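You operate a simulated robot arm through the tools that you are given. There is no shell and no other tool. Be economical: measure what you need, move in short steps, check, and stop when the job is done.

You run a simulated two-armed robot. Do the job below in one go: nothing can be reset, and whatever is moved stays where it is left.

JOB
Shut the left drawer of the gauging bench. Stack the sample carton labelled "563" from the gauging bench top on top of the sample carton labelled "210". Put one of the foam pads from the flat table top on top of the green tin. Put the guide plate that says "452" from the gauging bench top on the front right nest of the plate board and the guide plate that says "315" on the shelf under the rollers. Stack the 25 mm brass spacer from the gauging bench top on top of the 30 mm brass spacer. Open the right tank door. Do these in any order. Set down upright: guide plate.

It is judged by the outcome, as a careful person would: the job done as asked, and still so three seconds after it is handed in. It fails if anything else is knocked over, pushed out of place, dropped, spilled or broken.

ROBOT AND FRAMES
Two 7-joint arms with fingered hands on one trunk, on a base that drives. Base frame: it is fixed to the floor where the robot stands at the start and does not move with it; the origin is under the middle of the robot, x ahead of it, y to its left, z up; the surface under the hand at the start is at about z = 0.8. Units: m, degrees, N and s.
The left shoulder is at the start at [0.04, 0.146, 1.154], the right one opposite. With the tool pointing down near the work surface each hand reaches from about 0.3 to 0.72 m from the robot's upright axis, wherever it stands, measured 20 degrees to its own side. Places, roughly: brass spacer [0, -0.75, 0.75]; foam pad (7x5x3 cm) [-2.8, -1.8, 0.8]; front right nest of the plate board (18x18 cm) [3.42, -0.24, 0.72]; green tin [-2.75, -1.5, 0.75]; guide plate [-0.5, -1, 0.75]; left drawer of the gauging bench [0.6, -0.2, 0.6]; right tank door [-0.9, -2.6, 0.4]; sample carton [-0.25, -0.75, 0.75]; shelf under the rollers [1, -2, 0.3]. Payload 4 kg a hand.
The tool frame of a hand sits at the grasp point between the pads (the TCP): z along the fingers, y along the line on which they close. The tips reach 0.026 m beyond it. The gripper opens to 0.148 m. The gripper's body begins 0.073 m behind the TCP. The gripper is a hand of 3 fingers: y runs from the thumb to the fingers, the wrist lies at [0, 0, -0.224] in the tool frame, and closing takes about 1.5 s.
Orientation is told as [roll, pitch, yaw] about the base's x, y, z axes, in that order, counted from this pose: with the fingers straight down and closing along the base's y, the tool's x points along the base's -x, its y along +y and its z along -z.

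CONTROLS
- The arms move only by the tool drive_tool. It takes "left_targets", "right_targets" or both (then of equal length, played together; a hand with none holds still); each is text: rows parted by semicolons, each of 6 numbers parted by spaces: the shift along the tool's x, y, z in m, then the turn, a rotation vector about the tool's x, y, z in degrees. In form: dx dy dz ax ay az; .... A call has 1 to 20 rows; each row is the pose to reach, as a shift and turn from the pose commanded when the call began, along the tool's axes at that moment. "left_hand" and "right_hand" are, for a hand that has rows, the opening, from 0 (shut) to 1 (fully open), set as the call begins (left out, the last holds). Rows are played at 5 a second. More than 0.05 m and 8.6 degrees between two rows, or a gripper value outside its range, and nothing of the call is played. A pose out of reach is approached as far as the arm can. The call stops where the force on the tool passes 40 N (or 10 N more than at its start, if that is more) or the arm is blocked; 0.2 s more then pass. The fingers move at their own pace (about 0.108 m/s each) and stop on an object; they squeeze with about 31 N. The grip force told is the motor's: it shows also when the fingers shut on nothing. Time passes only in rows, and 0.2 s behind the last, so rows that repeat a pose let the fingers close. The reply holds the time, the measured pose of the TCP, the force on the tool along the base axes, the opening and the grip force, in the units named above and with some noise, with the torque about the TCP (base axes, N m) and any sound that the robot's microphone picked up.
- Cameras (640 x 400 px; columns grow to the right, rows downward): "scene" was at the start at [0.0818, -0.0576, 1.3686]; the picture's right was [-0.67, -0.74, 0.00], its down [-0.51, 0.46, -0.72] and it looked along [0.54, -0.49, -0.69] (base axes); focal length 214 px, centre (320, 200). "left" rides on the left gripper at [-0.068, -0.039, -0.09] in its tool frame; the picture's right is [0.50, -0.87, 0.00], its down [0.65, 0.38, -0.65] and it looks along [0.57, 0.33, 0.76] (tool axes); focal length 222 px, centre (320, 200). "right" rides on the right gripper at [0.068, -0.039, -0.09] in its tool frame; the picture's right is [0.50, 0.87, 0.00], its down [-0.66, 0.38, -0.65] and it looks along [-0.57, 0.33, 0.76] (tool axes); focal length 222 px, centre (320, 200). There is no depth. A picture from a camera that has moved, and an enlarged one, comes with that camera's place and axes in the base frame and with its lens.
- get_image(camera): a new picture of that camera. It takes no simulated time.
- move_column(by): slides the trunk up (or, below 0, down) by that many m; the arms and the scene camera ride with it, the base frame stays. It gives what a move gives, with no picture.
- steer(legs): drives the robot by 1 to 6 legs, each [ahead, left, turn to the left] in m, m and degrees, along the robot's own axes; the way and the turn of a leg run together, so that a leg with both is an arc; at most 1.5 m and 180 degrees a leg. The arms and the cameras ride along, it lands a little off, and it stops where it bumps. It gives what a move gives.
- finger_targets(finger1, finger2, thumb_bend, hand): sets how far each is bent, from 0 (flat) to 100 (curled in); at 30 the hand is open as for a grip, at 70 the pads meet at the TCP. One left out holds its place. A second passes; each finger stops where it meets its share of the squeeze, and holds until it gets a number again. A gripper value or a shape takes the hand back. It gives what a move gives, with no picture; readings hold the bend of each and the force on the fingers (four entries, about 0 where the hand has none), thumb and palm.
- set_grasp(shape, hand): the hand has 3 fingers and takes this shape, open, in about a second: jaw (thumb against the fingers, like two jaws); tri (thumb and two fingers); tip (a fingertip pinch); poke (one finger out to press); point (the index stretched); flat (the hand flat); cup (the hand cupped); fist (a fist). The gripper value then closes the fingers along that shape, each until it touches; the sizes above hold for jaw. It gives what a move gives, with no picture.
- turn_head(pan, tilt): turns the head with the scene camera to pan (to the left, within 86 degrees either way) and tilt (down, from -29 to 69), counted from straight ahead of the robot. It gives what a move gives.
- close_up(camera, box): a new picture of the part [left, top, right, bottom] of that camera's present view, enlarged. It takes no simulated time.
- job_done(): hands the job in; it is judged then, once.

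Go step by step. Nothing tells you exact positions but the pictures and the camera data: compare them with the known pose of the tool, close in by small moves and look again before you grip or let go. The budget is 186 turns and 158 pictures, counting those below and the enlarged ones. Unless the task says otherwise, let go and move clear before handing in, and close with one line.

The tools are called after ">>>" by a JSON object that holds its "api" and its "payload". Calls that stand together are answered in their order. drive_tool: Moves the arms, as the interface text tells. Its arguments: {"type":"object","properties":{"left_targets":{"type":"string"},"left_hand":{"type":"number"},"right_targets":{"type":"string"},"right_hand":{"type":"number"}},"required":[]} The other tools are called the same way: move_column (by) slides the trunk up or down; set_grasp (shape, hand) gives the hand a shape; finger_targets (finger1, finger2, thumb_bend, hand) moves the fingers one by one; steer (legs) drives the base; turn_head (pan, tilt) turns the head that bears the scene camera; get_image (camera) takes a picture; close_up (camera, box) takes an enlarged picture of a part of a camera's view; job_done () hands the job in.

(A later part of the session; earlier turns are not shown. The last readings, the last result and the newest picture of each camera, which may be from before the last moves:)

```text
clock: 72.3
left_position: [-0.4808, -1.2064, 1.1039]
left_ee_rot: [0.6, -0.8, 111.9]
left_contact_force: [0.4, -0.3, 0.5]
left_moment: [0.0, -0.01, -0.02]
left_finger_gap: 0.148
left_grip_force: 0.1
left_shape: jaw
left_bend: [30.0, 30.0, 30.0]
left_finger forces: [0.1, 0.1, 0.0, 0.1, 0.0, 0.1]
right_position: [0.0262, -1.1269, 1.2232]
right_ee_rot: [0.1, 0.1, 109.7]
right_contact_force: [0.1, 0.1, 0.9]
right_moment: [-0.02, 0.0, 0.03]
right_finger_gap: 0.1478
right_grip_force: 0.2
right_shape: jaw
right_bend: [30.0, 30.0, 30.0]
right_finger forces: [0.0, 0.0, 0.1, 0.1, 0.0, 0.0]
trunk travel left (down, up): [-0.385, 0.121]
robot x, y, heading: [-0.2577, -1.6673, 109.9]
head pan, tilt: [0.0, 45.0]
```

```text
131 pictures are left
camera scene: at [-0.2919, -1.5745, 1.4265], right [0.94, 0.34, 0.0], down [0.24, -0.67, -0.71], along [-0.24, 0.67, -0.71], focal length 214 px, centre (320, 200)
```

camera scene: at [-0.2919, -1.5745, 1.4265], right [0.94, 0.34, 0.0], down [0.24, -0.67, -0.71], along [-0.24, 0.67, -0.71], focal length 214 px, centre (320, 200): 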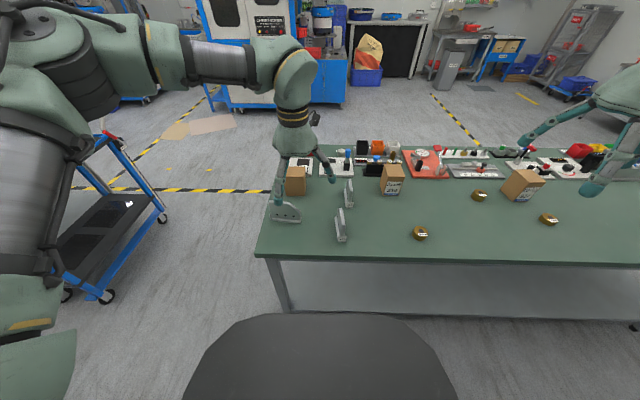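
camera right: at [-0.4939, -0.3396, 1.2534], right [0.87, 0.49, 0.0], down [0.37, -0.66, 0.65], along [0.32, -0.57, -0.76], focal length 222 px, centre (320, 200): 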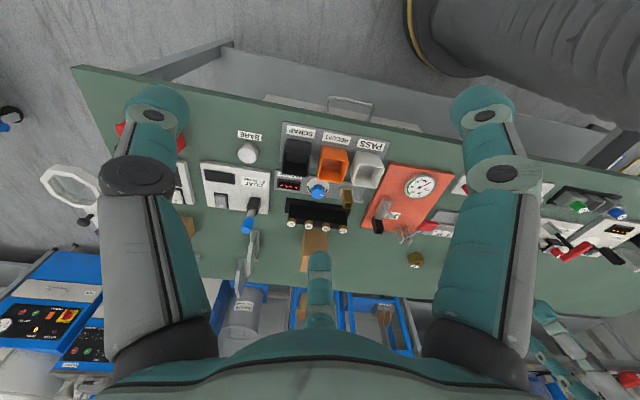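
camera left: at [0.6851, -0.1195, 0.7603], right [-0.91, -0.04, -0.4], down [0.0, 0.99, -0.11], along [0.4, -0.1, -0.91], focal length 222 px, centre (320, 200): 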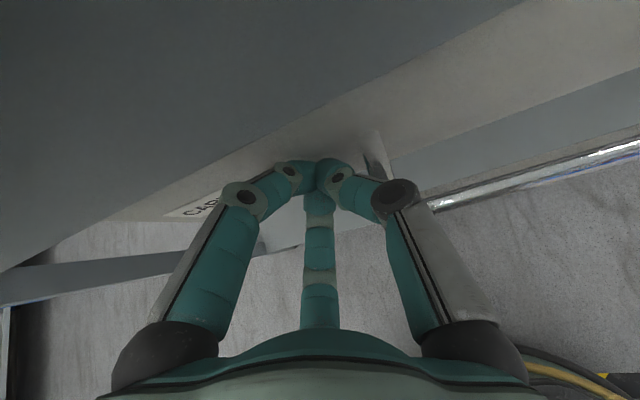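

Excellent view: three cartons, three plates and three spacers. I zoom in to read labels.

>>> {"api": "close_up", "payload": {"camera": "scene", "box": [260, 150, 370, 250]}}

>>> {"api": "close_up", "payload": {"camera": "scene", "box": [370, 150, 450, 245]}}

>>> {"api": "close_up", "payload": {"camera": "scene", "box": [460, 155, 570, 235]}}

>>> {"api": "get_image", "payload": {"camera": "left"}}

```text
4.00 times, centred on (315, 200) of scene
camera zoom: at [-0.2919, -1.5745, 1.4265], right [0.94, 0.34, 0.0], down [0.24, -0.67, -0.71], along [-0.24, 0.67, -0.71], focal length 858 px, centre (340, 200)
```

zoom: 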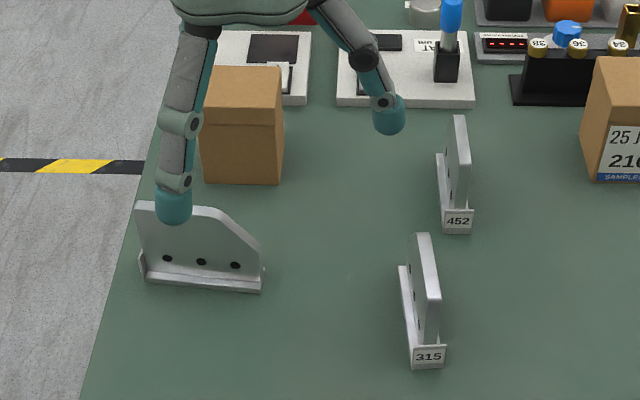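

```text
4.21 times, centred on (410, 198) of scene
camera zoom: at [-0.2919, -1.5745, 1.4265], right [0.94, 0.34, 0.0], down [0.24, -0.67, -0.71], along [-0.24, 0.67, -0.71], focal length 903 px, centre (-59, 210)
```

zoom: 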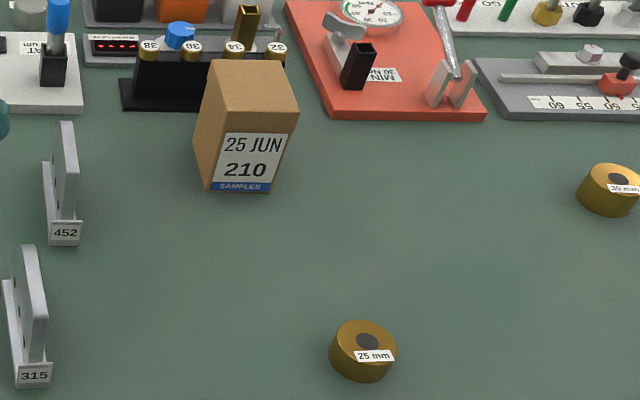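

```text
5.00 times, centred on (515, 195) of scene
camera zoom: at [-0.2919, -1.5745, 1.4265], right [0.94, 0.34, 0.0], down [0.24, -0.67, -0.71], along [-0.24, 0.67, -0.71], focal length 1072 px, centre (-655, 225)
```

zoom: 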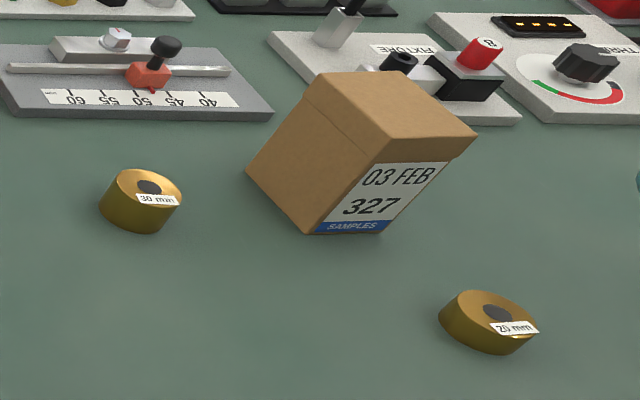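

```text
127 pictures are left
camera left: at [-0.4678, -1.1293, 1.1942], right [0.99, -0.14, -0.02], down [-0.1, -0.76, 0.65], along [-0.1, -0.64, -0.76], focal length 222 px, centre (320, 200)
```

left: 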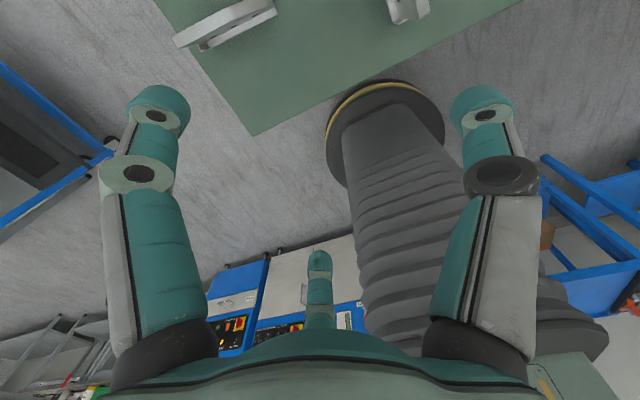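

Labels: 210 is the middle carton, 327 the right one, so 563 should be the left one; the bench top is at z≈0.80. I'll start with the spacers: slide right along the bench and closer.

>>> {"api": "steer", "payload": {"legs": [[0.0, -0.42, 0], [0.09, 0, 0]]}}

>>> {"api": "get_image", "payload": {"camera": "scene"}}

>>> {"api": "get_image", "payload": {"camera": "right"}}

```text
clock: 75.6
left_position: [-0.1165, -0.988, 1.1065]
left_ee_rot: [0.6, -0.9, 111.8]
left_contact_force: [-0.1, 0.1, 0.4]
left_moment: [0.01, 0.0, -0.03]
left_finger_gap: 0.148
left_grip_force: 0.0
left_shape: jaw
left_bend: [30.0, 30.0, 30.0]
left_finger forces: [0.1, 0.1, 0.0, 0.1, 0.0, 0.1]
right_position: [0.389, -0.9093, 1.2264]
right_ee_rot: [0.1, -0.1, 109.8]
right_contact_force: [-0.7, -1.1, 0.5]
right_moment: [0.08, 0.04, 0.0]
right_finger_gap: 0.1481
right_grip_force: 0.1
right_shape: jaw
right_bend: [30.0, 30.0, 30.0]
right_finger forces: [0.0, 0.1, 0.0, 0.0, 0.0, 0.0]
trunk travel left (down, up): [-0.385, 0.121]
robot x, y, heading: [0.1062, -1.447, 109.7]
head pan, tilt: [0.0, 45.0]
```

```text
126 pictures are left
camera scene: at [0.0716, -1.3567, 1.4269], right [0.94, 0.34, 0.0], down [0.24, -0.66, -0.71], along [-0.24, 0.67, -0.71], focal length 214 px, centre (320, 200)
```

scene: 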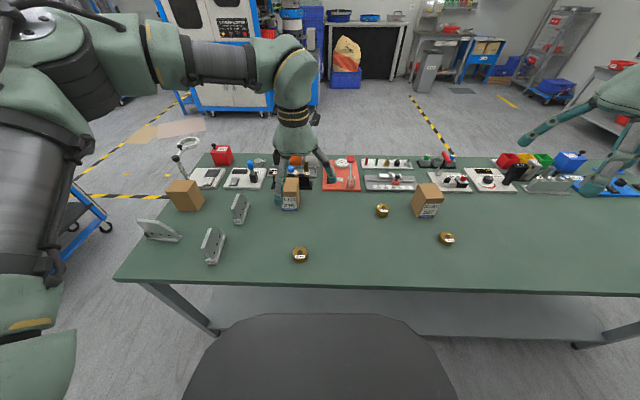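

```text
125 pictures are left
camera right: at [0.4482, -0.959, 1.3145], right [-0.65, -0.76, 0.0], down [-0.58, 0.49, 0.66], along [-0.5, 0.42, -0.76], focal length 222 px, centre (320, 200)
```

right: 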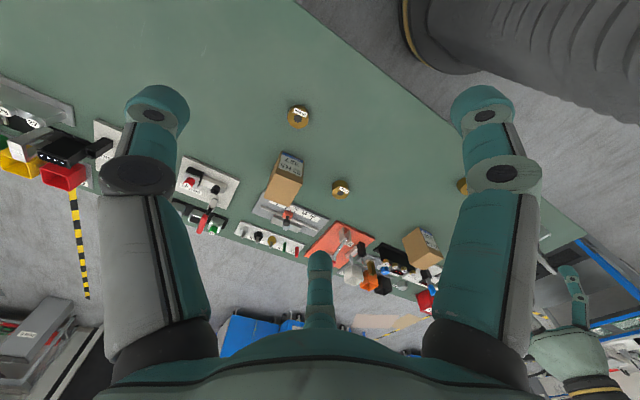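

Left hand is almost above the 25 mm spacer at about (-0.114, -1.033). I lower it over the spacer and look.

>>> {"api": "drive_tool", "payload": {"left_targets": "0.011 0.004 0.045 0 0 0;0.022 0.007 0.09 0 0 0;0.033 0.01 0.135 0 0 0;0.043 0.014 0.18 0 0 0", "left_hand": 1}}

>>> {"api": "get_image", "payload": {"camera": "left"}}

>>> {"api": "get_image", "payload": {"camera": "scene"}}

```text
clock: 76.6
left_position: [-0.1157, -1.0293, 0.9191]
left_ee_rot: [0.5, -0.9, 111.8]
left_contact_force: [0.3, 0.1, -0.2]
left_moment: [0.0, 0.03, -0.03]
left_finger_gap: 0.148
left_grip_force: 0.1
left_shape: jaw
left_bend: [30.0, 30.0, 30.0]
left_finger forces: [0.1, 0.1, 0.1, 0.0, 0.0, 0.0]
right_position: [0.3884, -0.9065, 1.2231]
right_ee_rot: [0.1, 0.1, 109.7]
right_contact_force: [0.7, -0.5, 0.5]
right_moment: [0.02, 0.02, 0.02]
right_finger_gap: 0.1477
right_grip_force: 0.2
right_shape: jaw
right_bend: [30.0, 30.0, 30.0]
right_finger forces: [0.0, 0.0, 0.1, 0.1, 0.0, 0.0]
trunk travel left (down, up): [-0.385, 0.121]
robot x, y, heading: [0.1038, -1.4505, 109.7]
head pan, tilt: [0.0, 45.0]
```

```text
124 pictures are left
camera left: at [-0.1039, -0.9529, 1.0095], right [0.99, -0.14, -0.02], down [-0.1, -0.76, 0.65], along [-0.1, -0.64, -0.76], focal length 222 px, centre (320, 200)
```

left: 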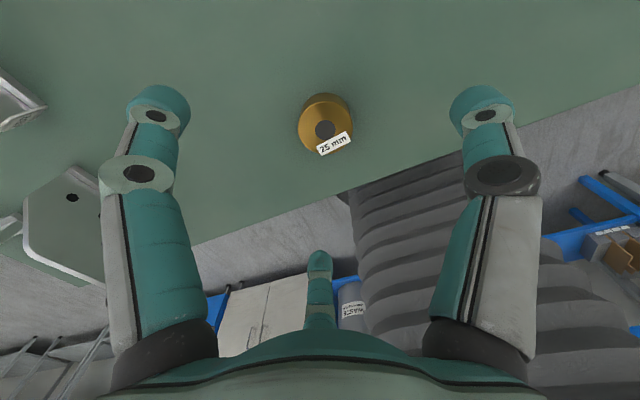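

```text
123 pictures are left
camera scene: at [0.0695, -1.3531, 1.4265], right [0.94, 0.34, 0.0], down [0.24, -0.67, -0.71], along [-0.24, 0.67, -0.71], focal length 214 px, centre (320, 200)
```

scene: 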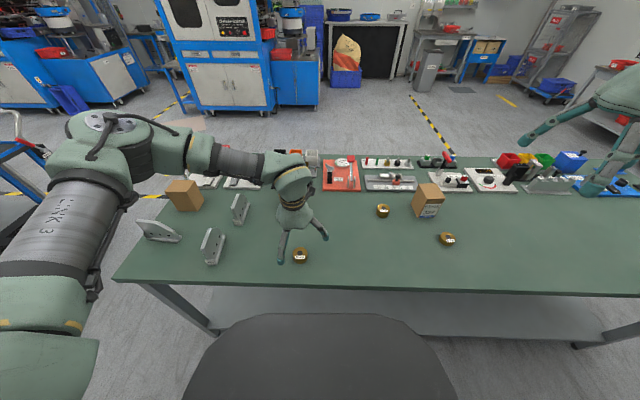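

Alignment is within millimetres; I descend to grip height and close.

>>> {"api": "drive_tool", "payload": {"left_targets": "0 -0.003 0.03 0 0 0;0 -0.003 0.06 0 0 0;0 -0.003 0.089 0 0 0"}}

>>> {"api": "drive_tool", "payload": {"left_targets": "0 0 0 0 0 0;0 0 0 0 0 0;0 0 0 0 0 0;0 0 0 0 0 0;0 0 0 0 0 0;0 0 0 0 0 0;0 0 0 0 0 0;0 0 0 0 0 0", "left_hand": 0.2}}

>>> {"api": "get_image", "payload": {"camera": "left"}}

```text
clock: 77.4
left_position: [-0.1166, -1.0232, 0.8342]
left_ee_rot: [0.5, -0.8, 111.9]
left_contact_force: [1.3, 0.2, -0.3]
left_moment: [-0.02, -0.02, 0.01]
left_finger_gap: 0.1478
left_grip_force: 0.1
left_shape: jaw
left_bend: [30.0, 30.0, 30.0]
left_finger forces: [0.1, 0.1, 0.1, 0.0, 0.0, 0.1]
right_position: [0.3865, -0.9053, 1.2217]
right_ee_rot: [0.0, 0.2, 109.7]
right_contact_force: [0.5, 0.3, -0.3]
right_moment: [-0.01, -0.01, 0.02]
right_finger_gap: 0.1478
right_grip_force: 0.0
right_shape: jaw
right_bend: [30.0, 30.0, 30.0]
right_finger forces: [0.0, 0.0, 0.0, 0.1, 0.0, 0.0]
trunk travel left (down, up): [-0.385, 0.121]
robot x, y, heading: [0.1073, -1.4481, 109.7]
head pan, tilt: [0.0, 45.0]
```

```text
clock: 79.2
left_position: [-0.1182, -1.0241, 0.8341]
left_ee_rot: [0.6, -0.8, 111.9]
left_contact_force: [-1.3, 0.1, 0.0]
left_moment: [0.04, 0.0, -0.02]
left_finger_gap: 0.0398
left_grip_force: 30.4
left_shape: jaw
left_bend: [76.0, 77.0, 70.0]
left_finger forces: [26.6, 26.7, 0.1, 0.1, 28.2, 0.1]
right_position: [0.3887, -0.9052, 1.2232]
right_ee_rot: [0.0, 0.1, 109.7]
right_contact_force: [0.5, -1.1, -0.2]
right_moment: [0.01, 0.0, 0.0]
right_finger_gap: 0.1479
right_grip_force: 0.1
right_shape: jaw
right_bend: [30.0, 30.0, 30.0]
right_finger forces: [0.1, 0.1, 0.0, 0.1, 0.0, 0.0]
trunk travel left (down, up): [-0.385, 0.121]
robot x, y, heading: [0.1061, -1.447, 109.4]
head pan, tilt: [0.0, 45.0]
```

```text
122 pictures are left
camera left: at [-0.1053, -0.9475, 0.924], right [0.99, -0.14, -0.02], down [-0.1, -0.76, 0.65], along [-0.1, -0.64, -0.76], focal length 222 px, centre (320, 200)
```

left: 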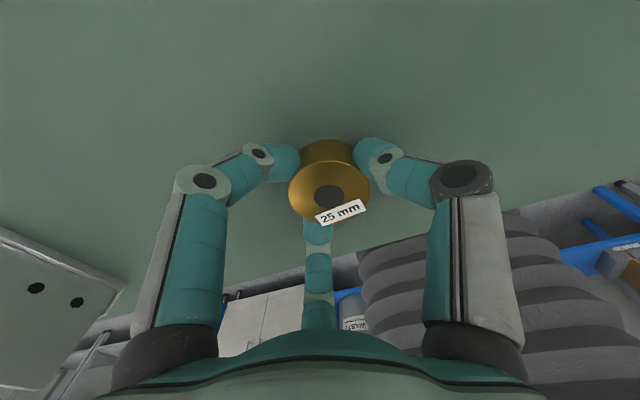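

The spacer is gripped; I lift, slide the robot right 0.30 m and then reach forward over the 30 mm spacer.

>>> {"api": "drive_tool", "payload": {"left_targets": "0 0 -0.04 0 0 0;0 0 -0.08 0 0 0;0 0 -0.12 0 0 0"}}

>>> {"api": "steer", "payload": {"legs": [[0, -0.304, 0]]}}

>>> {"api": "drive_tool", "payload": {"left_targets": "-0.04 0 0 0 0 0;-0.08 0 0 0 0 0;-0.12 0 0 0 0 0"}}

>>> {"api": "get_image", "payload": {"camera": "left"}}

>>> {"api": "get_image", "payload": {"camera": "scene"}}

```text
clock: 80.0
left_position: [-0.1156, -1.0267, 0.9549]
left_ee_rot: [0.5, -0.9, 111.7]
left_contact_force: [0.4, -0.5, -3.0]
left_moment: [0.03, 0.01, -0.03]
left_finger_gap: 0.0401
left_grip_force: 31.0
left_shape: jaw
left_bend: [76.0, 77.0, 70.0]
left_finger forces: [26.8, 26.7, 0.0, 0.0, 28.2, 0.0]
right_position: [0.3884, -0.9056, 1.2238]
right_ee_rot: [0.1, 0.1, 109.7]
right_contact_force: [0.0, 0.2, -0.4]
right_moment: [0.01, -0.02, 0.0]
right_finger_gap: 0.1479
right_grip_force: 0.0
right_shape: jaw
right_bend: [30.0, 30.0, 30.0]
right_finger forces: [0.0, 0.0, 0.1, 0.1, 0.0, 0.1]
trunk travel left (down, up): [-0.385, 0.121]
robot x, y, heading: [0.105, -1.4465, 109.6]
head pan, tilt: [0.0, 45.0]
```

```text
clock: 82.0
left_position: [0.169, -0.925, 0.9543]
left_ee_rot: [0.6, -0.8, 112.2]
left_contact_force: [0.4, -0.3, -2.3]
left_moment: [0.02, 0.02, 0.01]
left_finger_gap: 0.0402
left_grip_force: 31.0
left_shape: jaw
left_bend: [76.0, 77.0, 70.0]
left_finger forces: [26.8, 26.8, 0.0, 0.0, 28.2, 0.0]
right_position: [0.6717, -0.7999, 1.2246]
right_ee_rot: [-0.1, 0.1, 110.0]
right_contact_force: [0.1, 0.5, 0.1]
right_moment: [0.04, -0.05, 0.01]
right_finger_gap: 0.1479
right_grip_force: 0.1
right_shape: jaw
right_bend: [30.0, 30.0, 30.0]
right_finger forces: [0.0, 0.0, 0.0, 0.0, 0.1, 0.0]
trunk travel left (down, up): [-0.385, 0.121]
robot x, y, heading: [0.3907, -1.3456, 110.1]
head pan, tilt: [0.0, 45.0]
```

```text
clock: 82.8
left_position: [0.1238, -0.8091, 0.9536]
left_ee_rot: [0.6, -0.8, 112.1]
left_contact_force: [0.8, 0.2, -4.0]
left_moment: [0.03, 0.0, 0.0]
left_finger_gap: 0.0402
left_grip_force: 31.3
left_shape: jaw
left_bend: [76.0, 77.0, 70.0]
left_finger forces: [27.0, 26.6, 0.1, 0.1, 28.2, 0.1]
right_position: [0.6736, -0.7992, 1.2212]
right_ee_rot: [0.1, 0.0, 110.0]
right_contact_force: [0.0, -0.1, 0.3]
right_moment: [0.02, 0.01, 0.0]
right_finger_gap: 0.1476
right_grip_force: 0.0
right_shape: jaw
right_bend: [30.0, 30.0, 30.0]
right_finger forces: [0.1, 0.0, 0.1, 0.0, 0.0, 0.1]
trunk travel left (down, up): [-0.385, 0.121]
robot x, y, heading: [0.3882, -1.3434, 110.1]
head pan, tilt: [0.0, 45.0]
```

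```text
121 pictures are left
camera left: at [0.1362, -0.7326, 1.0439], right [0.99, -0.14, -0.02], down [-0.09, -0.75, 0.65], along [-0.1, -0.64, -0.76], focal length 222 px, centre (320, 200)
```

left: 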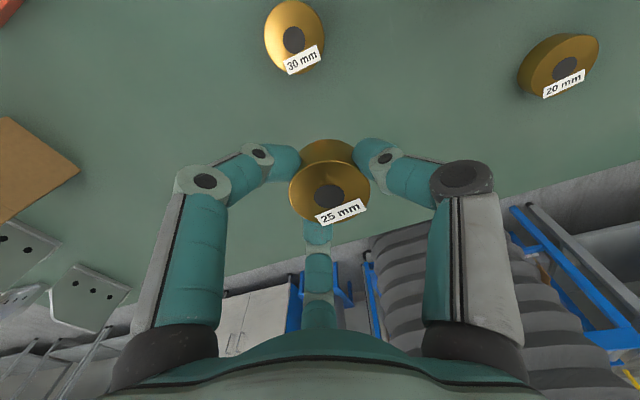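

```text
120 pictures are left
camera scene: at [0.3587, -1.2472, 1.4264], right [0.94, 0.34, 0.0], down [0.24, -0.67, -0.71], along [-0.24, 0.66, -0.71], focal length 214 px, centre (320, 200)
```

scene: 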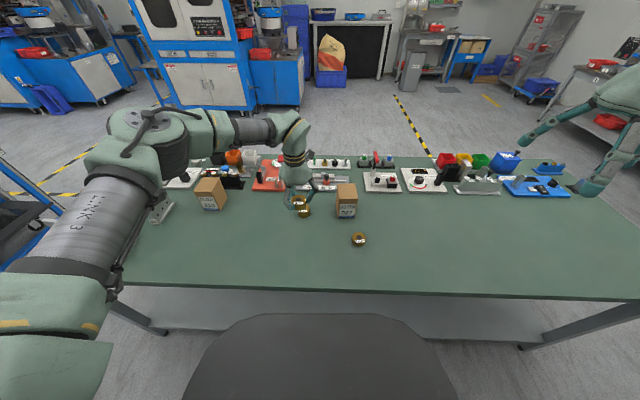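

The 30 mm spacer's top centre computes to (0.110, -0.747) and the held one to (0.129, -0.814). I move over it and partway down, then check.

>>> {"api": "drive_tool", "payload": {"left_targets": "-0.035 -0.004 0 0 0 0;-0.069 -0.0076 0.0 0 0 0;-0.069 -0.0076 0.035 0 0 0;-0.069 -0.0076 0.07 0 0 0"}}

>>> {"api": "get_image", "payload": {"camera": "left"}}

>>> {"api": "close_up", "payload": {"camera": "scene", "box": [260, 165, 360, 235]}}

```text
clock: 83.8
left_position: [0.1051, -0.7431, 0.8845]
left_ee_rot: [0.6, -0.9, 112.2]
left_contact_force: [-0.6, 0.0, -3.8]
left_moment: [-0.01, 0.01, 0.02]
left_finger_gap: 0.0397
left_grip_force: 31.3
left_shape: jaw
left_bend: [76.0, 77.0, 70.0]
left_finger forces: [26.9, 26.6, 0.1, 0.0, 28.2, 0.0]
right_position: [0.6723, -0.7997, 1.2228]
right_ee_rot: [0.0, 0.0, 110.0]
right_contact_force: [0.1, -0.3, -0.4]
right_moment: [0.0, -0.03, 0.0]
right_finger_gap: 0.1482
right_grip_force: 0.1
right_shape: jaw
right_bend: [30.0, 30.0, 30.0]
right_finger forces: [0.0, 0.1, 0.0, 0.0, 0.1, 0.0]
trunk travel left (down, up): [-0.385, 0.121]
robot x, y, heading: [0.396, -1.3424, 109.7]
head pan, tilt: [0.0, 45.0]
```

```text
119 pictures are left
camera left: at [0.1176, -0.6663, 0.9749], right [0.99, -0.14, -0.02], down [-0.09, -0.76, 0.65], along [-0.1, -0.64, -0.76], focal length 222 px, centre (320, 200)
```

left: 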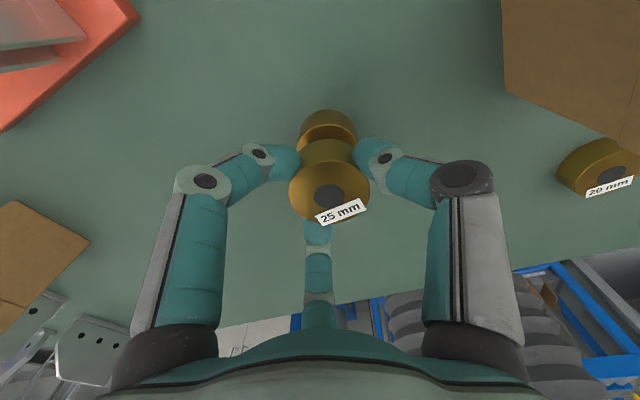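

```text
5.71 times, centred on (310, 200) of scene
camera zoom: at [0.3574, -1.2477, 1.4264], right [0.94, 0.34, 0.0], down [0.24, -0.67, -0.71], along [-0.24, 0.66, -0.71], focal length 1226 px, centre (377, 200)
```

zoom: 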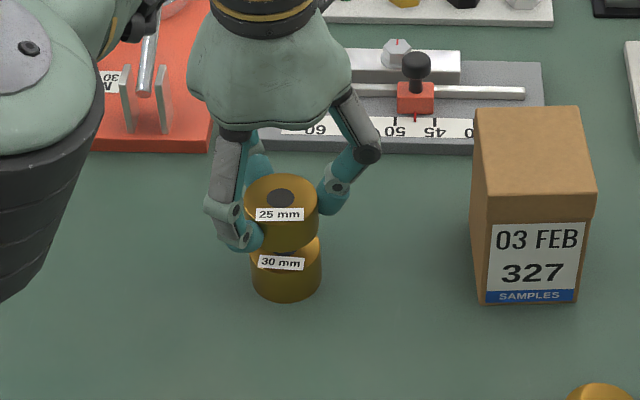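

Aligned in both views; I lower to contact and release gently.

>>> {"api": "drive_tool", "payload": {"left_targets": "0 0 0.006 0 0 0;0 0 0.012 0 0 0;0 0 0.016 0 0 0;0 0 0.019 0 0 0;0 0 0.021 0 0 0"}}

>>> {"api": "get_image", "payload": {"camera": "left"}}

>>> {"api": "close_up", "payload": {"camera": "scene", "box": [260, 165, 360, 235]}}

```text
clock: 85.0
left_position: [0.1061, -0.7451, 0.8666]
left_ee_rot: [0.7, -0.8, 112.2]
left_contact_force: [0.5, -0.5, -3.2]
left_moment: [0.03, -0.03, 0.01]
left_finger_gap: 0.0398
left_grip_force: 30.9
left_shape: jaw
left_bend: [76.0, 77.0, 70.0]
left_finger forces: [26.8, 26.6, 0.0, 0.1, 28.2, 0.0]
right_position: [0.6741, -0.7985, 1.2239]
right_ee_rot: [0.0, 0.2, 110.0]
right_contact_force: [-0.4, -0.2, -0.6]
right_moment: [0.0, -0.01, -0.05]
right_finger_gap: 0.1481
right_grip_force: 0.0
right_shape: jaw
right_bend: [30.0, 30.0, 30.0]
right_finger forces: [0.0, 0.0, 0.0, 0.0, 0.0, 0.0]
trunk travel left (down, up): [-0.385, 0.121]
robot x, y, heading: [0.3916, -1.3419, 110.1]
head pan, tilt: [0.0, 45.0]
```

```text
117 pictures are left
camera left: at [0.1185, -0.669, 0.9565], right [0.99, -0.14, -0.02], down [-0.09, -0.76, 0.65], along [-0.1, -0.64, -0.76], focal length 222 px, centre (320, 200)
```

left: 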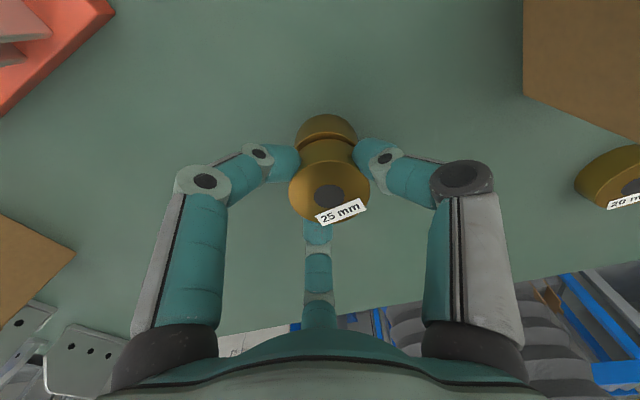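

```text
5.71 times, centred on (310, 200) of scene
camera zoom: at [0.3578, -1.2481, 1.4265], right [0.94, 0.34, 0.0], down [0.24, -0.67, -0.71], along [-0.24, 0.66, -0.71], focal length 1226 px, centre (377, 200)
```

zoom: 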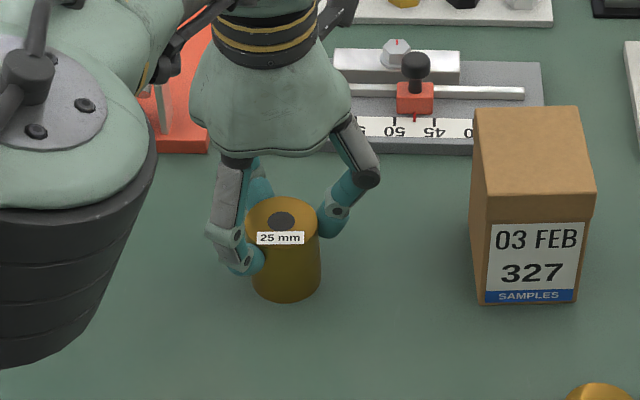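

Nearly there; contact not yet felt, so I lower a few more millimetres.

>>> {"api": "drive_tool", "payload": {"left_targets": "0 0 0.0015 0 0 0;0 0 0.003 0 0 0;0 0 0.0045 0 0 0"}}

```text
clock: 85.8
left_position: [0.1036, -0.7481, 0.8655]
left_ee_rot: [0.7, -0.8, 112.2]
left_contact_force: [-0.1, -1.2, -3.3]
left_moment: [0.04, 0.0, -0.01]
left_finger_gap: 0.0402
left_grip_force: 30.9
left_shape: jaw
left_bend: [76.0, 77.0, 70.0]
left_finger forces: [26.8, 26.6, 0.0, 0.1, 28.2, 0.1]
left hand out of reach, approached as far as the arm can: row 2, 3
right_position: [0.6738, -0.799, 1.2236]
right_ee_rot: [0.0, 0.1, 110.0]
right_contact_force: [-0.1, -0.4, -0.6]
right_moment: [-0.01, 0.0, 0.0]
right_finger_gap: 0.1479
right_grip_force: 0.1
right_shape: jaw
right_bend: [30.0, 30.0, 30.0]
right_finger forces: [0.1, 0.1, 0.0, 0.1, 0.1, 0.0]
trunk travel left (down, up): [-0.385, 0.121]
robot x, y, heading: [0.3925, -1.3375, 110.0]
head pan, tilt: [0.0, 45.0]
```

The arm is at its reach limit, so I use the trunk to lower the last few millimetres.

>>> {"api": "move_column", "payload": {"by": -0.003}}

>>> {"api": "move_column", "payload": {"by": -0.003}}

```text
clock: 86.4
left_position: [0.1063, -0.7469, 0.8626]
left_ee_rot: [0.6, -1.0, 112.2]
left_contact_force: [0.0, 0.7, 9.9]
left_moment: [-0.05, -0.14, 0.0]
left_finger_gap: 0.0402
left_grip_force: 31.2
left_shape: jaw
left_bend: [76.0, 77.0, 70.0]
left_finger forces: [28.2, 28.4, 0.1, 0.0, 30.5, 0.1]
right_position: [0.6741, -0.8011, 1.2212]
right_ee_rot: [0.1, 0.0, 110.0]
right_contact_force: [-0.6, 0.3, 0.5]
right_moment: [0.02, 0.01, 0.01]
right_finger_gap: 0.1478
right_grip_force: 0.1
right_shape: jaw
right_bend: [30.0, 30.0, 30.0]
right_finger forces: [0.0, 0.0, 0.0, 0.1, 0.0, 0.0]
trunk travel left (down, up): [-0.382, 0.124]
robot x, y, heading: [0.3914, -1.3431, 109.9]
head pan, tilt: [0.0, 45.0]
```

```text
clock: 86.9
left_position: [0.1061, -0.7468, 0.8623]
left_ee_rot: [0.6, -1.2, 112.3]
left_contact_force: [0.0, 2.8, 26.1]
left_moment: [-0.01, -0.19, 0.09]
left_finger_gap: 0.0408
left_grip_force: 31.1
left_shape: jaw
left_bend: [76.0, 77.0, 70.0]
left_finger forces: [31.8, 30.7, 0.1, 0.1, 34.4, 0.0]
right_position: [0.6757, -0.8021, 1.2177]
right_ee_rot: [0.1, -0.1, 110.0]
right_contact_force: [-0.5, -0.5, 0.1]
right_moment: [0.01, -0.01, 0.01]
right_finger_gap: 0.1478
right_grip_force: 0.1
right_shape: jaw
right_bend: [30.0, 30.0, 30.0]
right_finger forces: [0.0, 0.0, 0.0, 0.0, 0.0, 0.0]
trunk travel left (down, up): [-0.379, 0.127]
robot x, y, heading: [0.3905, -1.3394, 110.2]
head pan, tilt: [0.0, 45.0]
```

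Firm contact. I relieve the excess load, open, and rise clear with the trunk.

>>> {"api": "move_column", "payload": {"by": 0.003}}

>>> {"api": "drive_tool", "payload": {"left_targets": "0 0 0 0 0 0;0 0 0 0 0 0;0 0 0 0 0 0;0 0 0 0 0 0;0 0 0 0 0 0", "left_hand": 0.8}}

>>> {"api": "move_column", "payload": {"by": 0.1}}

>>> {"api": "close_up", "payload": {"camera": "scene", "box": [240, 170, 380, 270]}}

```text
clock: 87.4
left_position: [0.1058, -0.748, 0.8612]
left_ee_rot: [0.7, -1.0, 112.2]
left_contact_force: [-1.5, 6.2, 14.9]
left_moment: [0.14, -0.13, 0.05]
left_finger_gap: 0.0408
left_grip_force: 30.6
left_shape: jaw
left_bend: [76.0, 77.0, 70.0]
left_finger forces: [32.0, 29.3, 0.0, 0.0, 34.2, 0.0]
right_position: [0.6739, -0.8012, 1.2213]
right_ee_rot: [0.0, -0.1, 110.0]
right_contact_force: [0.0, -0.3, -0.2]
right_moment: [0.0, -0.03, -0.01]
right_finger_gap: 0.148
right_grip_force: 0.1
right_shape: jaw
right_bend: [30.0, 30.0, 30.0]
right_finger forces: [0.1, 0.0, 0.1, 0.0, 0.1, 0.1]
trunk travel left (down, up): [-0.382, 0.124]
robot x, y, heading: [0.3956, -1.3382, 109.8]
head pan, tilt: [0.0, 45.0]
```

```text
clock: 88.6
left_position: [0.1072, -0.7475, 0.8614]
left_ee_rot: [0.5, -0.8, 112.2]
left_contact_force: [0.3, -0.2, -0.3]
left_moment: [-0.01, 0.0, 0.04]
left_finger_gap: 0.1182
left_grip_force: 0.1
left_shape: jaw
left_bend: [26.0, 26.0, 48.0]
left_finger forces: [0.0, 0.0, 0.0, 0.0, 0.1, 0.0]
right_position: [0.6738, -0.7991, 1.2201]
right_ee_rot: [0.1, 0.1, 109.9]
right_contact_force: [0.9, 0.3, 0.1]
right_moment: [0.01, 0.0, -0.01]
right_finger_gap: 0.1479
right_grip_force: 0.0
right_shape: jaw
right_bend: [30.0, 30.0, 30.0]
right_finger forces: [0.0, 0.1, 0.0, 0.0, 0.1, 0.0]
trunk travel left (down, up): [-0.382, 0.124]
robot x, y, heading: [0.3932, -1.3446, 109.9]
head pan, tilt: [0.0, 45.0]
```

```text
clock: 89.9
left_position: [0.1055, -0.7464, 0.9618]
left_ee_rot: [0.5, -0.8, 112.2]
left_contact_force: [0.1, 0.0, -0.2]
left_moment: [0.0, -0.01, 0.0]
left_finger_gap: 0.1183
left_grip_force: 0.0
left_shape: jaw
left_bend: [26.0, 26.0, 48.0]
left_finger forces: [0.0, 0.0, 0.0, 0.0, 0.0, 0.0]
right_position: [0.6728, -0.8004, 1.3213]
right_ee_rot: [0.0, 0.1, 110.0]
right_contact_force: [1.4, -0.3, -0.5]
right_moment: [0.03, 0.0, -0.03]
right_finger_gap: 0.1481
right_grip_force: 0.0
right_shape: jaw
right_bend: [30.0, 30.0, 30.0]
right_finger forces: [0.0, 0.1, 0.1, 0.0, 0.0, 0.0]
trunk travel left (down, up): [-0.482, 0.024]
robot x, y, heading: [0.395, -1.3419, 109.8]
head pan, tilt: [0.0, 45.0]
```

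```text
4.00 times, centred on (310, 220) of scene
camera zoom: at [0.3578, -1.2487, 1.5247], right [0.94, 0.34, 0.0], down [0.24, -0.66, -0.71], along [-0.24, 0.66, -0.71], focal length 858 px, centre (360, 120)
```

zoom: 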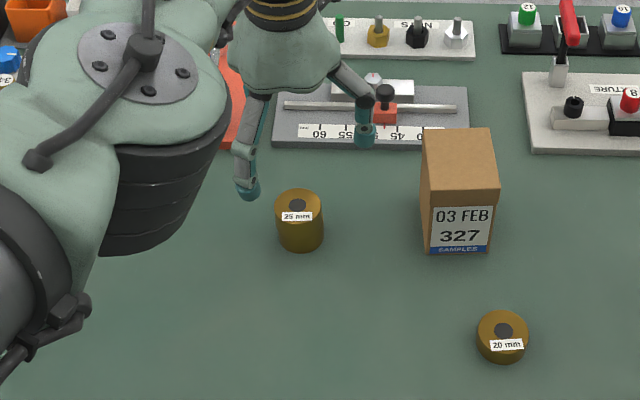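

The spacer stack stands well. Now I retract and raise the left hand, and drive left to the 563 carton.

>>> {"api": "drive_tool", "payload": {"left_targets": "0.03 0 -0.03 0 0 0;0.06 0 -0.06 0 0 0;0.09 0 -0.09 0 0 0;0.12 0 -0.12 0 0 0;0.15 0 -0.15 0 0 0;0.18 0 -0.16 0 0 0", "left_hand": 1}}

>>> {"api": "steer", "payload": {"legs": [[0, 0.7, 0]]}}

>>> {"api": "move_column", "payload": {"by": -0.12}}

>>> {"api": "get_image", "payload": {"camera": "scene"}}

>>> {"api": "get_image", "payload": {"camera": "left"}}

```text
clock: 91.3
left_position: [0.2018, -0.7344, 1.0912]
left_ee_rot: [0.8, -0.7, 112.0]
left_contact_force: [0.4, 0.5, 0.1]
left_moment: [0.02, -0.02, 0.01]
left_finger_gap: 0.1478
left_grip_force: 0.2
left_shape: jaw
left_bend: [30.0, 30.0, 30.0]
left_finger forces: [0.1, 0.0, 0.0, 0.1, 0.1, 0.0]
left hand out of reach, approached as far as the arm can: row 1, 2, 3, 4, 5, 6
right_position: [0.6744, -0.8009, 1.3217]
right_ee_rot: [0.1, 0.0, 110.0]
right_contact_force: [0.1, -1.5, -0.5]
right_moment: [-0.01, 0.05, -0.01]
right_finger_gap: 0.148
right_grip_force: 0.1
right_shape: jaw
right_bend: [30.0, 30.0, 30.0]
right_finger forces: [0.0, 0.0, 0.0, 0.0, 0.0, 0.0]
trunk travel left (down, up): [-0.482, 0.024]
robot x, y, heading: [0.3928, -1.3445, 110.0]
head pan, tilt: [0.0, 45.0]
```

```text
clock: 95.1
left_position: [-0.4517, -0.9762, 1.0901]
left_ee_rot: [0.6, -0.7, 113.0]
left_contact_force: [-1.5, -0.3, 0.4]
left_moment: [0.0, 0.02, -0.01]
left_finger_gap: 0.1478
left_grip_force: 0.0
left_shape: jaw
left_bend: [30.0, 30.0, 30.0]
left_finger forces: [0.0, 0.0, 0.0, 0.1, 0.0, 0.1]
right_position: [0.0233, -1.0348, 1.3216]
right_ee_rot: [0.1, 0.1, 110.9]
right_contact_force: [0.5, 0.5, -0.2]
right_moment: [-0.02, 0.01, -0.02]
right_finger_gap: 0.1478
right_grip_force: 0.1
right_shape: jaw
right_bend: [30.0, 30.0, 30.0]
right_finger forces: [0.1, 0.0, 0.1, 0.0, 0.1, 0.1]
trunk travel left (down, up): [-0.482, 0.024]
robot x, y, heading: [-0.2486, -1.5838, 111.0]
head pan, tilt: [0.0, 45.0]
```

```text
clock: 96.6
left_position: [-0.4529, -0.9768, 0.9697]
left_ee_rot: [0.5, -0.6, 113.0]
left_contact_force: [0.1, -0.5, -0.2]
left_moment: [-0.01, -0.01, 0.01]
left_finger_gap: 0.1479
left_grip_force: 0.1
left_shape: jaw
left_bend: [30.0, 30.0, 30.0]
left_finger forces: [0.0, 0.1, 0.0, 0.0, 0.1, 0.1]
right_position: [0.0221, -1.0358, 1.2003]
right_ee_rot: [0.0, 0.0, 111.0]
right_contact_force: [-0.3, -0.3, 0.5]
right_moment: [-0.02, 0.0, 0.0]
right_finger_gap: 0.1478
right_grip_force: 0.1
right_shape: jaw
right_bend: [30.0, 30.0, 30.0]
right_finger forces: [0.1, 0.1, 0.0, 0.0, 0.0, 0.0]
trunk travel left (down, up): [-0.362, 0.144]
robot x, y, heading: [-0.2527, -1.5855, 110.9]
head pan, tilt: [0.0, 45.0]
```

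```text
114 pictures are left
camera scene: at [-0.2861, -1.4896, 1.4033], right [0.93, 0.36, 0.0], down [0.25, -0.66, -0.71], along [-0.25, 0.66, -0.71], focal length 214 px, centre (320, 200)
```

scene: 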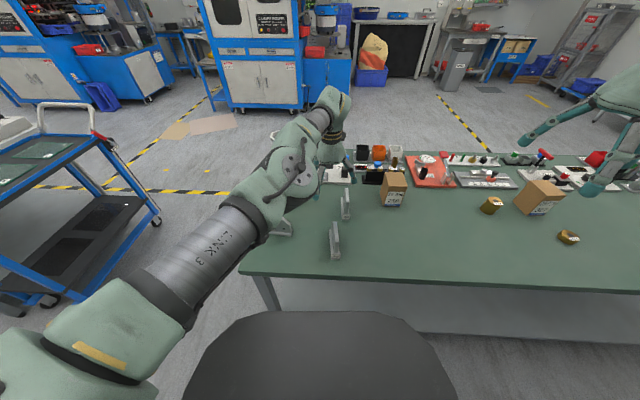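

```text
113 pictures are left
camera left: at [-0.4422, -0.9003, 1.0599], right [0.99, -0.12, -0.01], down [-0.08, -0.75, 0.65], along [-0.09, -0.64, -0.76], focal length 222 px, centre (320, 200)
```

left: 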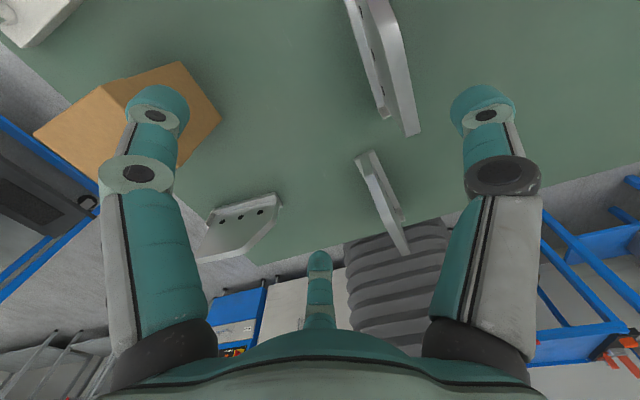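

The 563 carton's centre computes to about (-0.618, -0.967), 8×6 cm footprint, top near z 0.90. I move the left hand left over it, squaring the yaw, and edge the base forward slightly.

>>> {"api": "drive_tool", "payload": {"left_targets": "0 0.035 0 0 0 2;0 0.07 0 0 0 4;0 0.105 0 0 0 5;0 0.145 0 0 0 5", "left_hand": 1}}

>>> {"api": "steer", "payload": {"legs": [[0.04, 0, -1.5]]}}

>>> {"api": "get_image", "payload": {"camera": "left"}}

>>> {"api": "get_image", "payload": {"camera": "scene"}}

```text
clock: 97.6
left_position: [-0.5884, -1.0346, 0.9697]
left_ee_rot: [0.5, -0.6, 107.8]
left_contact_force: [-0.3, -0.1, 0.3]
left_moment: [0.03, -0.01, -0.02]
left_finger_gap: 0.148
left_grip_force: 0.0
left_shape: jaw
left_bend: [30.0, 30.0, 30.0]
left_finger forces: [0.1, 0.0, 0.0, 0.1, 0.0, 0.1]
right_position: [0.0188, -1.0371, 1.2009]
right_ee_rot: [0.0, 0.1, 111.0]
right_contact_force: [-0.3, 0.2, -0.3]
right_moment: [0.02, -0.06, 0.01]
right_finger_gap: 0.1479
right_grip_force: 0.1
right_shape: jaw
right_bend: [30.0, 30.0, 30.0]
right_finger forces: [0.0, 0.0, 0.0, 0.1, 0.0, 0.1]
trunk travel left (down, up): [-0.362, 0.144]
robot x, y, heading: [-0.2497, -1.583, 110.9]
head pan, tilt: [0.0, 45.0]
```

```text
clock: 98.5
left_position: [-0.5842, -0.9927, 0.9743]
left_ee_rot: [0.6, -0.9, 106.5]
left_contact_force: [0.0, -1.3, -0.1]
left_moment: [0.07, 0.01, -0.01]
left_finger_gap: 0.1482
left_grip_force: 0.1
left_shape: jaw
left_bend: [30.0, 30.0, 30.0]
left_finger forces: [0.0, 0.0, 0.1, 0.0, 0.0, 0.0]
right_position: [0.0245, -1.0111, 1.2032]
right_ee_rot: [-0.1, -0.2, 109.6]
right_contact_force: [0.4, -0.9, -0.5]
right_moment: [0.05, 0.03, 0.03]
right_finger_gap: 0.1478
right_grip_force: 0.1
right_shape: jaw
right_bend: [30.0, 30.0, 30.0]
right_finger forces: [0.0, 0.1, 0.0, 0.0, 0.1, 0.0]
trunk travel left (down, up): [-0.362, 0.144]
robot x, y, heading: [-0.2635, -1.543, 109.6]
head pan, tilt: [0.0, 45.0]
```

```text
112 pictures are left
camera left: at [-0.5647, -0.9175, 1.0649], right [0.97, -0.23, -0.02], down [-0.17, -0.74, 0.65], along [-0.16, -0.63, -0.76], focal length 222 px, centre (320, 200)
```

left: 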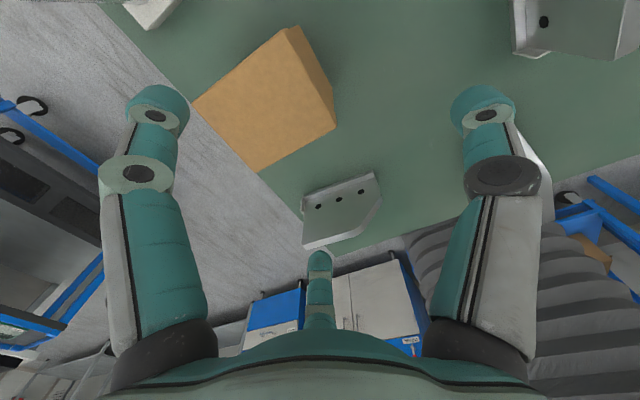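

```text
111 pictures are left
camera scene: at [-0.2951, -1.4576, 1.404], right [0.94, 0.33, 0.0], down [0.23, -0.66, -0.71], along [-0.24, 0.67, -0.7], focal length 214 px, centre (320, 200)
```

scene: 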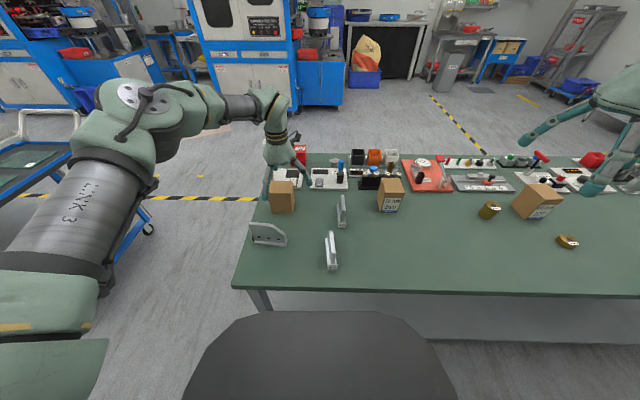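

Carton top corners give centre (-0.619, -0.965) and a matching yaw. I centre over it, then descend.

>>> {"api": "drive_tool", "payload": {"left_targets": "-0.037 0.0256 0 0 0 -1.3;-0.037 0.0256 0.03 0 0 -1.3;-0.037 0.0256 0.06 0 0 -1.3;-0.037 0.0256 0.085 0 0 -1.3;-0.037 0.0256 0.104 0 0 -1.3"}}

>>> {"api": "get_image", "payload": {"camera": "left"}}

>>> {"api": "close_up", "payload": {"camera": "scene", "box": [240, 130, 360, 230]}}

```text
clock: 99.7
left_position: [-0.6225, -0.9579, 0.8701]
left_ee_rot: [0.6, -0.7, 107.8]
left_contact_force: [0.5, -0.7, -0.6]
left_moment: [0.0, -0.02, 0.01]
left_finger_gap: 0.1479
left_grip_force: 0.1
left_shape: jaw
left_bend: [30.0, 30.0, 30.0]
left_finger forces: [0.0, 0.1, 0.1, 0.1, 0.0, 0.0]
right_position: [0.0222, -1.0052, 1.1997]
right_ee_rot: [-0.1, 0.0, 109.6]
right_contact_force: [-0.5, -0.5, 0.7]
right_moment: [0.02, -0.01, 0.01]
right_finger_gap: 0.1478
right_grip_force: 0.1
right_shape: jaw
right_bend: [30.0, 30.0, 30.0]
right_finger forces: [0.1, 0.0, 0.0, 0.1, 0.1, 0.0]
trunk travel left (down, up): [-0.362, 0.144]
robot x, y, heading: [-0.2663, -1.5455, 109.7]
head pan, tilt: [0.0, 45.0]
```

```text
110 pictures are left
camera left: at [-0.6043, -0.8833, 0.9584], right [0.98, -0.21, -0.01], down [-0.15, -0.74, 0.65], along [-0.15, -0.63, -0.76], focal length 222 px, centre (320, 200)
```

left: 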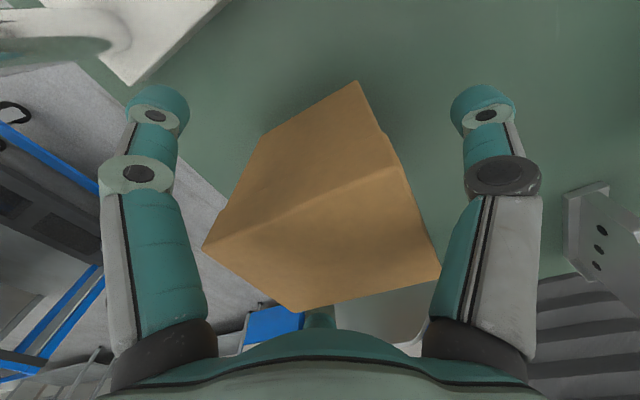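

```text
4.00 times, centred on (300, 180) of scene
camera zoom: at [-0.2974, -1.4508, 1.4034], right [0.94, 0.33, 0.0], down [0.24, -0.67, -0.71], along [-0.24, 0.67, -0.71], focal length 858 px, centre (400, 280)
```

zoom: 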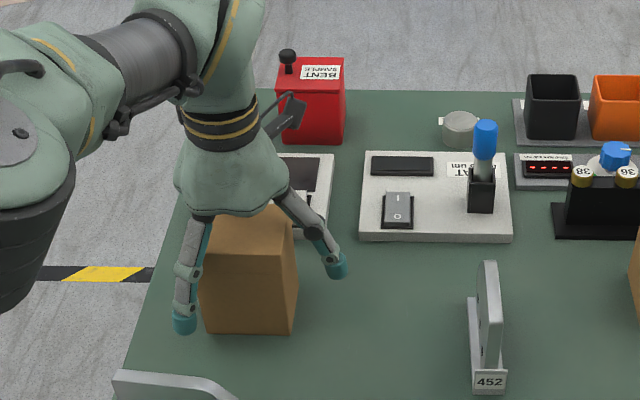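

The carton sits between the fingers; I close on it.

>>> {"api": "drive_tool", "payload": {"left_targets": "0 0 0 0 0 0;0 0 0 0 0 0;0 0 0 0 0 0;0 0 0 0 0 0;0 0 0 0 0 0;0 0 0 0 0 0;0 0 0 0 0 0", "left_hand": 0.4}}

>>> {"api": "get_image", "payload": {"camera": "left"}}

```text
clock: 101.3
left_position: [-0.6228, -0.9592, 0.8691]
left_ee_rot: [0.5, -0.4, 107.9]
left_contact_force: [1.0, 0.3, 0.1]
left_moment: [-0.03, -0.09, 0.03]
left_finger_gap: 0.0741
left_grip_force: 30.9
left_shape: jaw
left_bend: [77.0, 33.0, 70.0]
left_finger forces: [24.7, 24.9, 0.1, 0.0, 28.0, 0.0]
right_position: [0.0224, -1.0043, 1.2005]
right_ee_rot: [0.0, 0.1, 109.5]
right_contact_force: [0.6, -0.4, -0.7]
right_moment: [0.01, 0.0, 0.02]
right_finger_gap: 0.148
right_grip_force: 0.1
right_shape: jaw
right_bend: [30.0, 30.0, 30.0]
right_finger forces: [0.1, 0.0, 0.0, 0.0, 0.0, 0.1]
trunk travel left (down, up): [-0.362, 0.144]
robot x, y, heading: [-0.264, -1.5434, 109.5]
head pan, tilt: [0.0, 45.0]
```

```text
108 pictures are left
camera left: at [-0.6044, -0.8831, 0.9581], right [0.98, -0.21, -0.01], down [-0.15, -0.74, 0.65], along [-0.15, -0.63, -0.76], focal length 222 px, centre (320, 200)
```

left: 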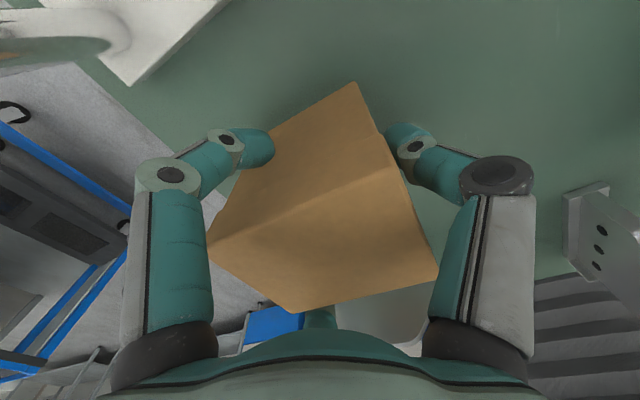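

Finger 1 slipped past the far edge of the carton. I open, move back 1.3 cm toward me and grip again.

>>> {"api": "drive_tool", "payload": {"left_targets": "0 0 0 0 0 0;0 0 0 0 0 0;0 0 0 0 0 0;0 0 0 0 0 0;0 0 0 0 0 0", "left_hand": 1}}

>>> {"api": "get_image", "payload": {"camera": "left"}}

```text
clock: 102.5
left_position: [-0.6226, -0.9586, 0.868]
left_ee_rot: [0.7, -0.6, 107.8]
left_contact_force: [-0.3, -0.4, -0.3]
left_moment: [0.01, 0.0, 0.01]
left_finger_gap: 0.1479
left_grip_force: 0.0
left_shape: jaw
left_bend: [30.0, 30.0, 30.0]
left_finger forces: [0.0, 0.1, 0.1, 0.1, 0.0, 0.0]
right_position: [0.0206, -1.0053, 1.2017]
right_ee_rot: [-0.1, 0.0, 109.5]
right_contact_force: [0.1, 0.6, 0.1]
right_moment: [0.03, -0.01, -0.01]
right_finger_gap: 0.1479
right_grip_force: 0.0
right_shape: jaw
right_bend: [30.0, 30.0, 30.0]
right_finger forces: [0.0, 0.0, 0.0, 0.1, 0.0, 0.1]
trunk travel left (down, up): [-0.362, 0.144]
robot x, y, heading: [-0.2654, -1.5466, 109.3]
head pan, tilt: [0.0, 45.0]
```

```text
107 pictures are left
camera left: at [-0.6045, -0.8831, 0.9582], right [0.98, -0.21, -0.01], down [-0.15, -0.74, 0.65], along [-0.15, -0.63, -0.76], focal length 222 px, centre (320, 200)
```

left: 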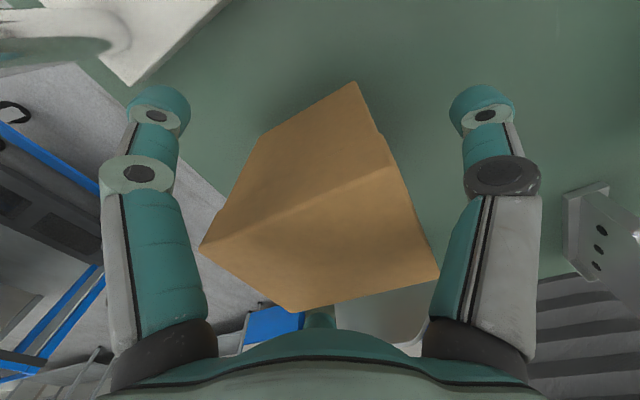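

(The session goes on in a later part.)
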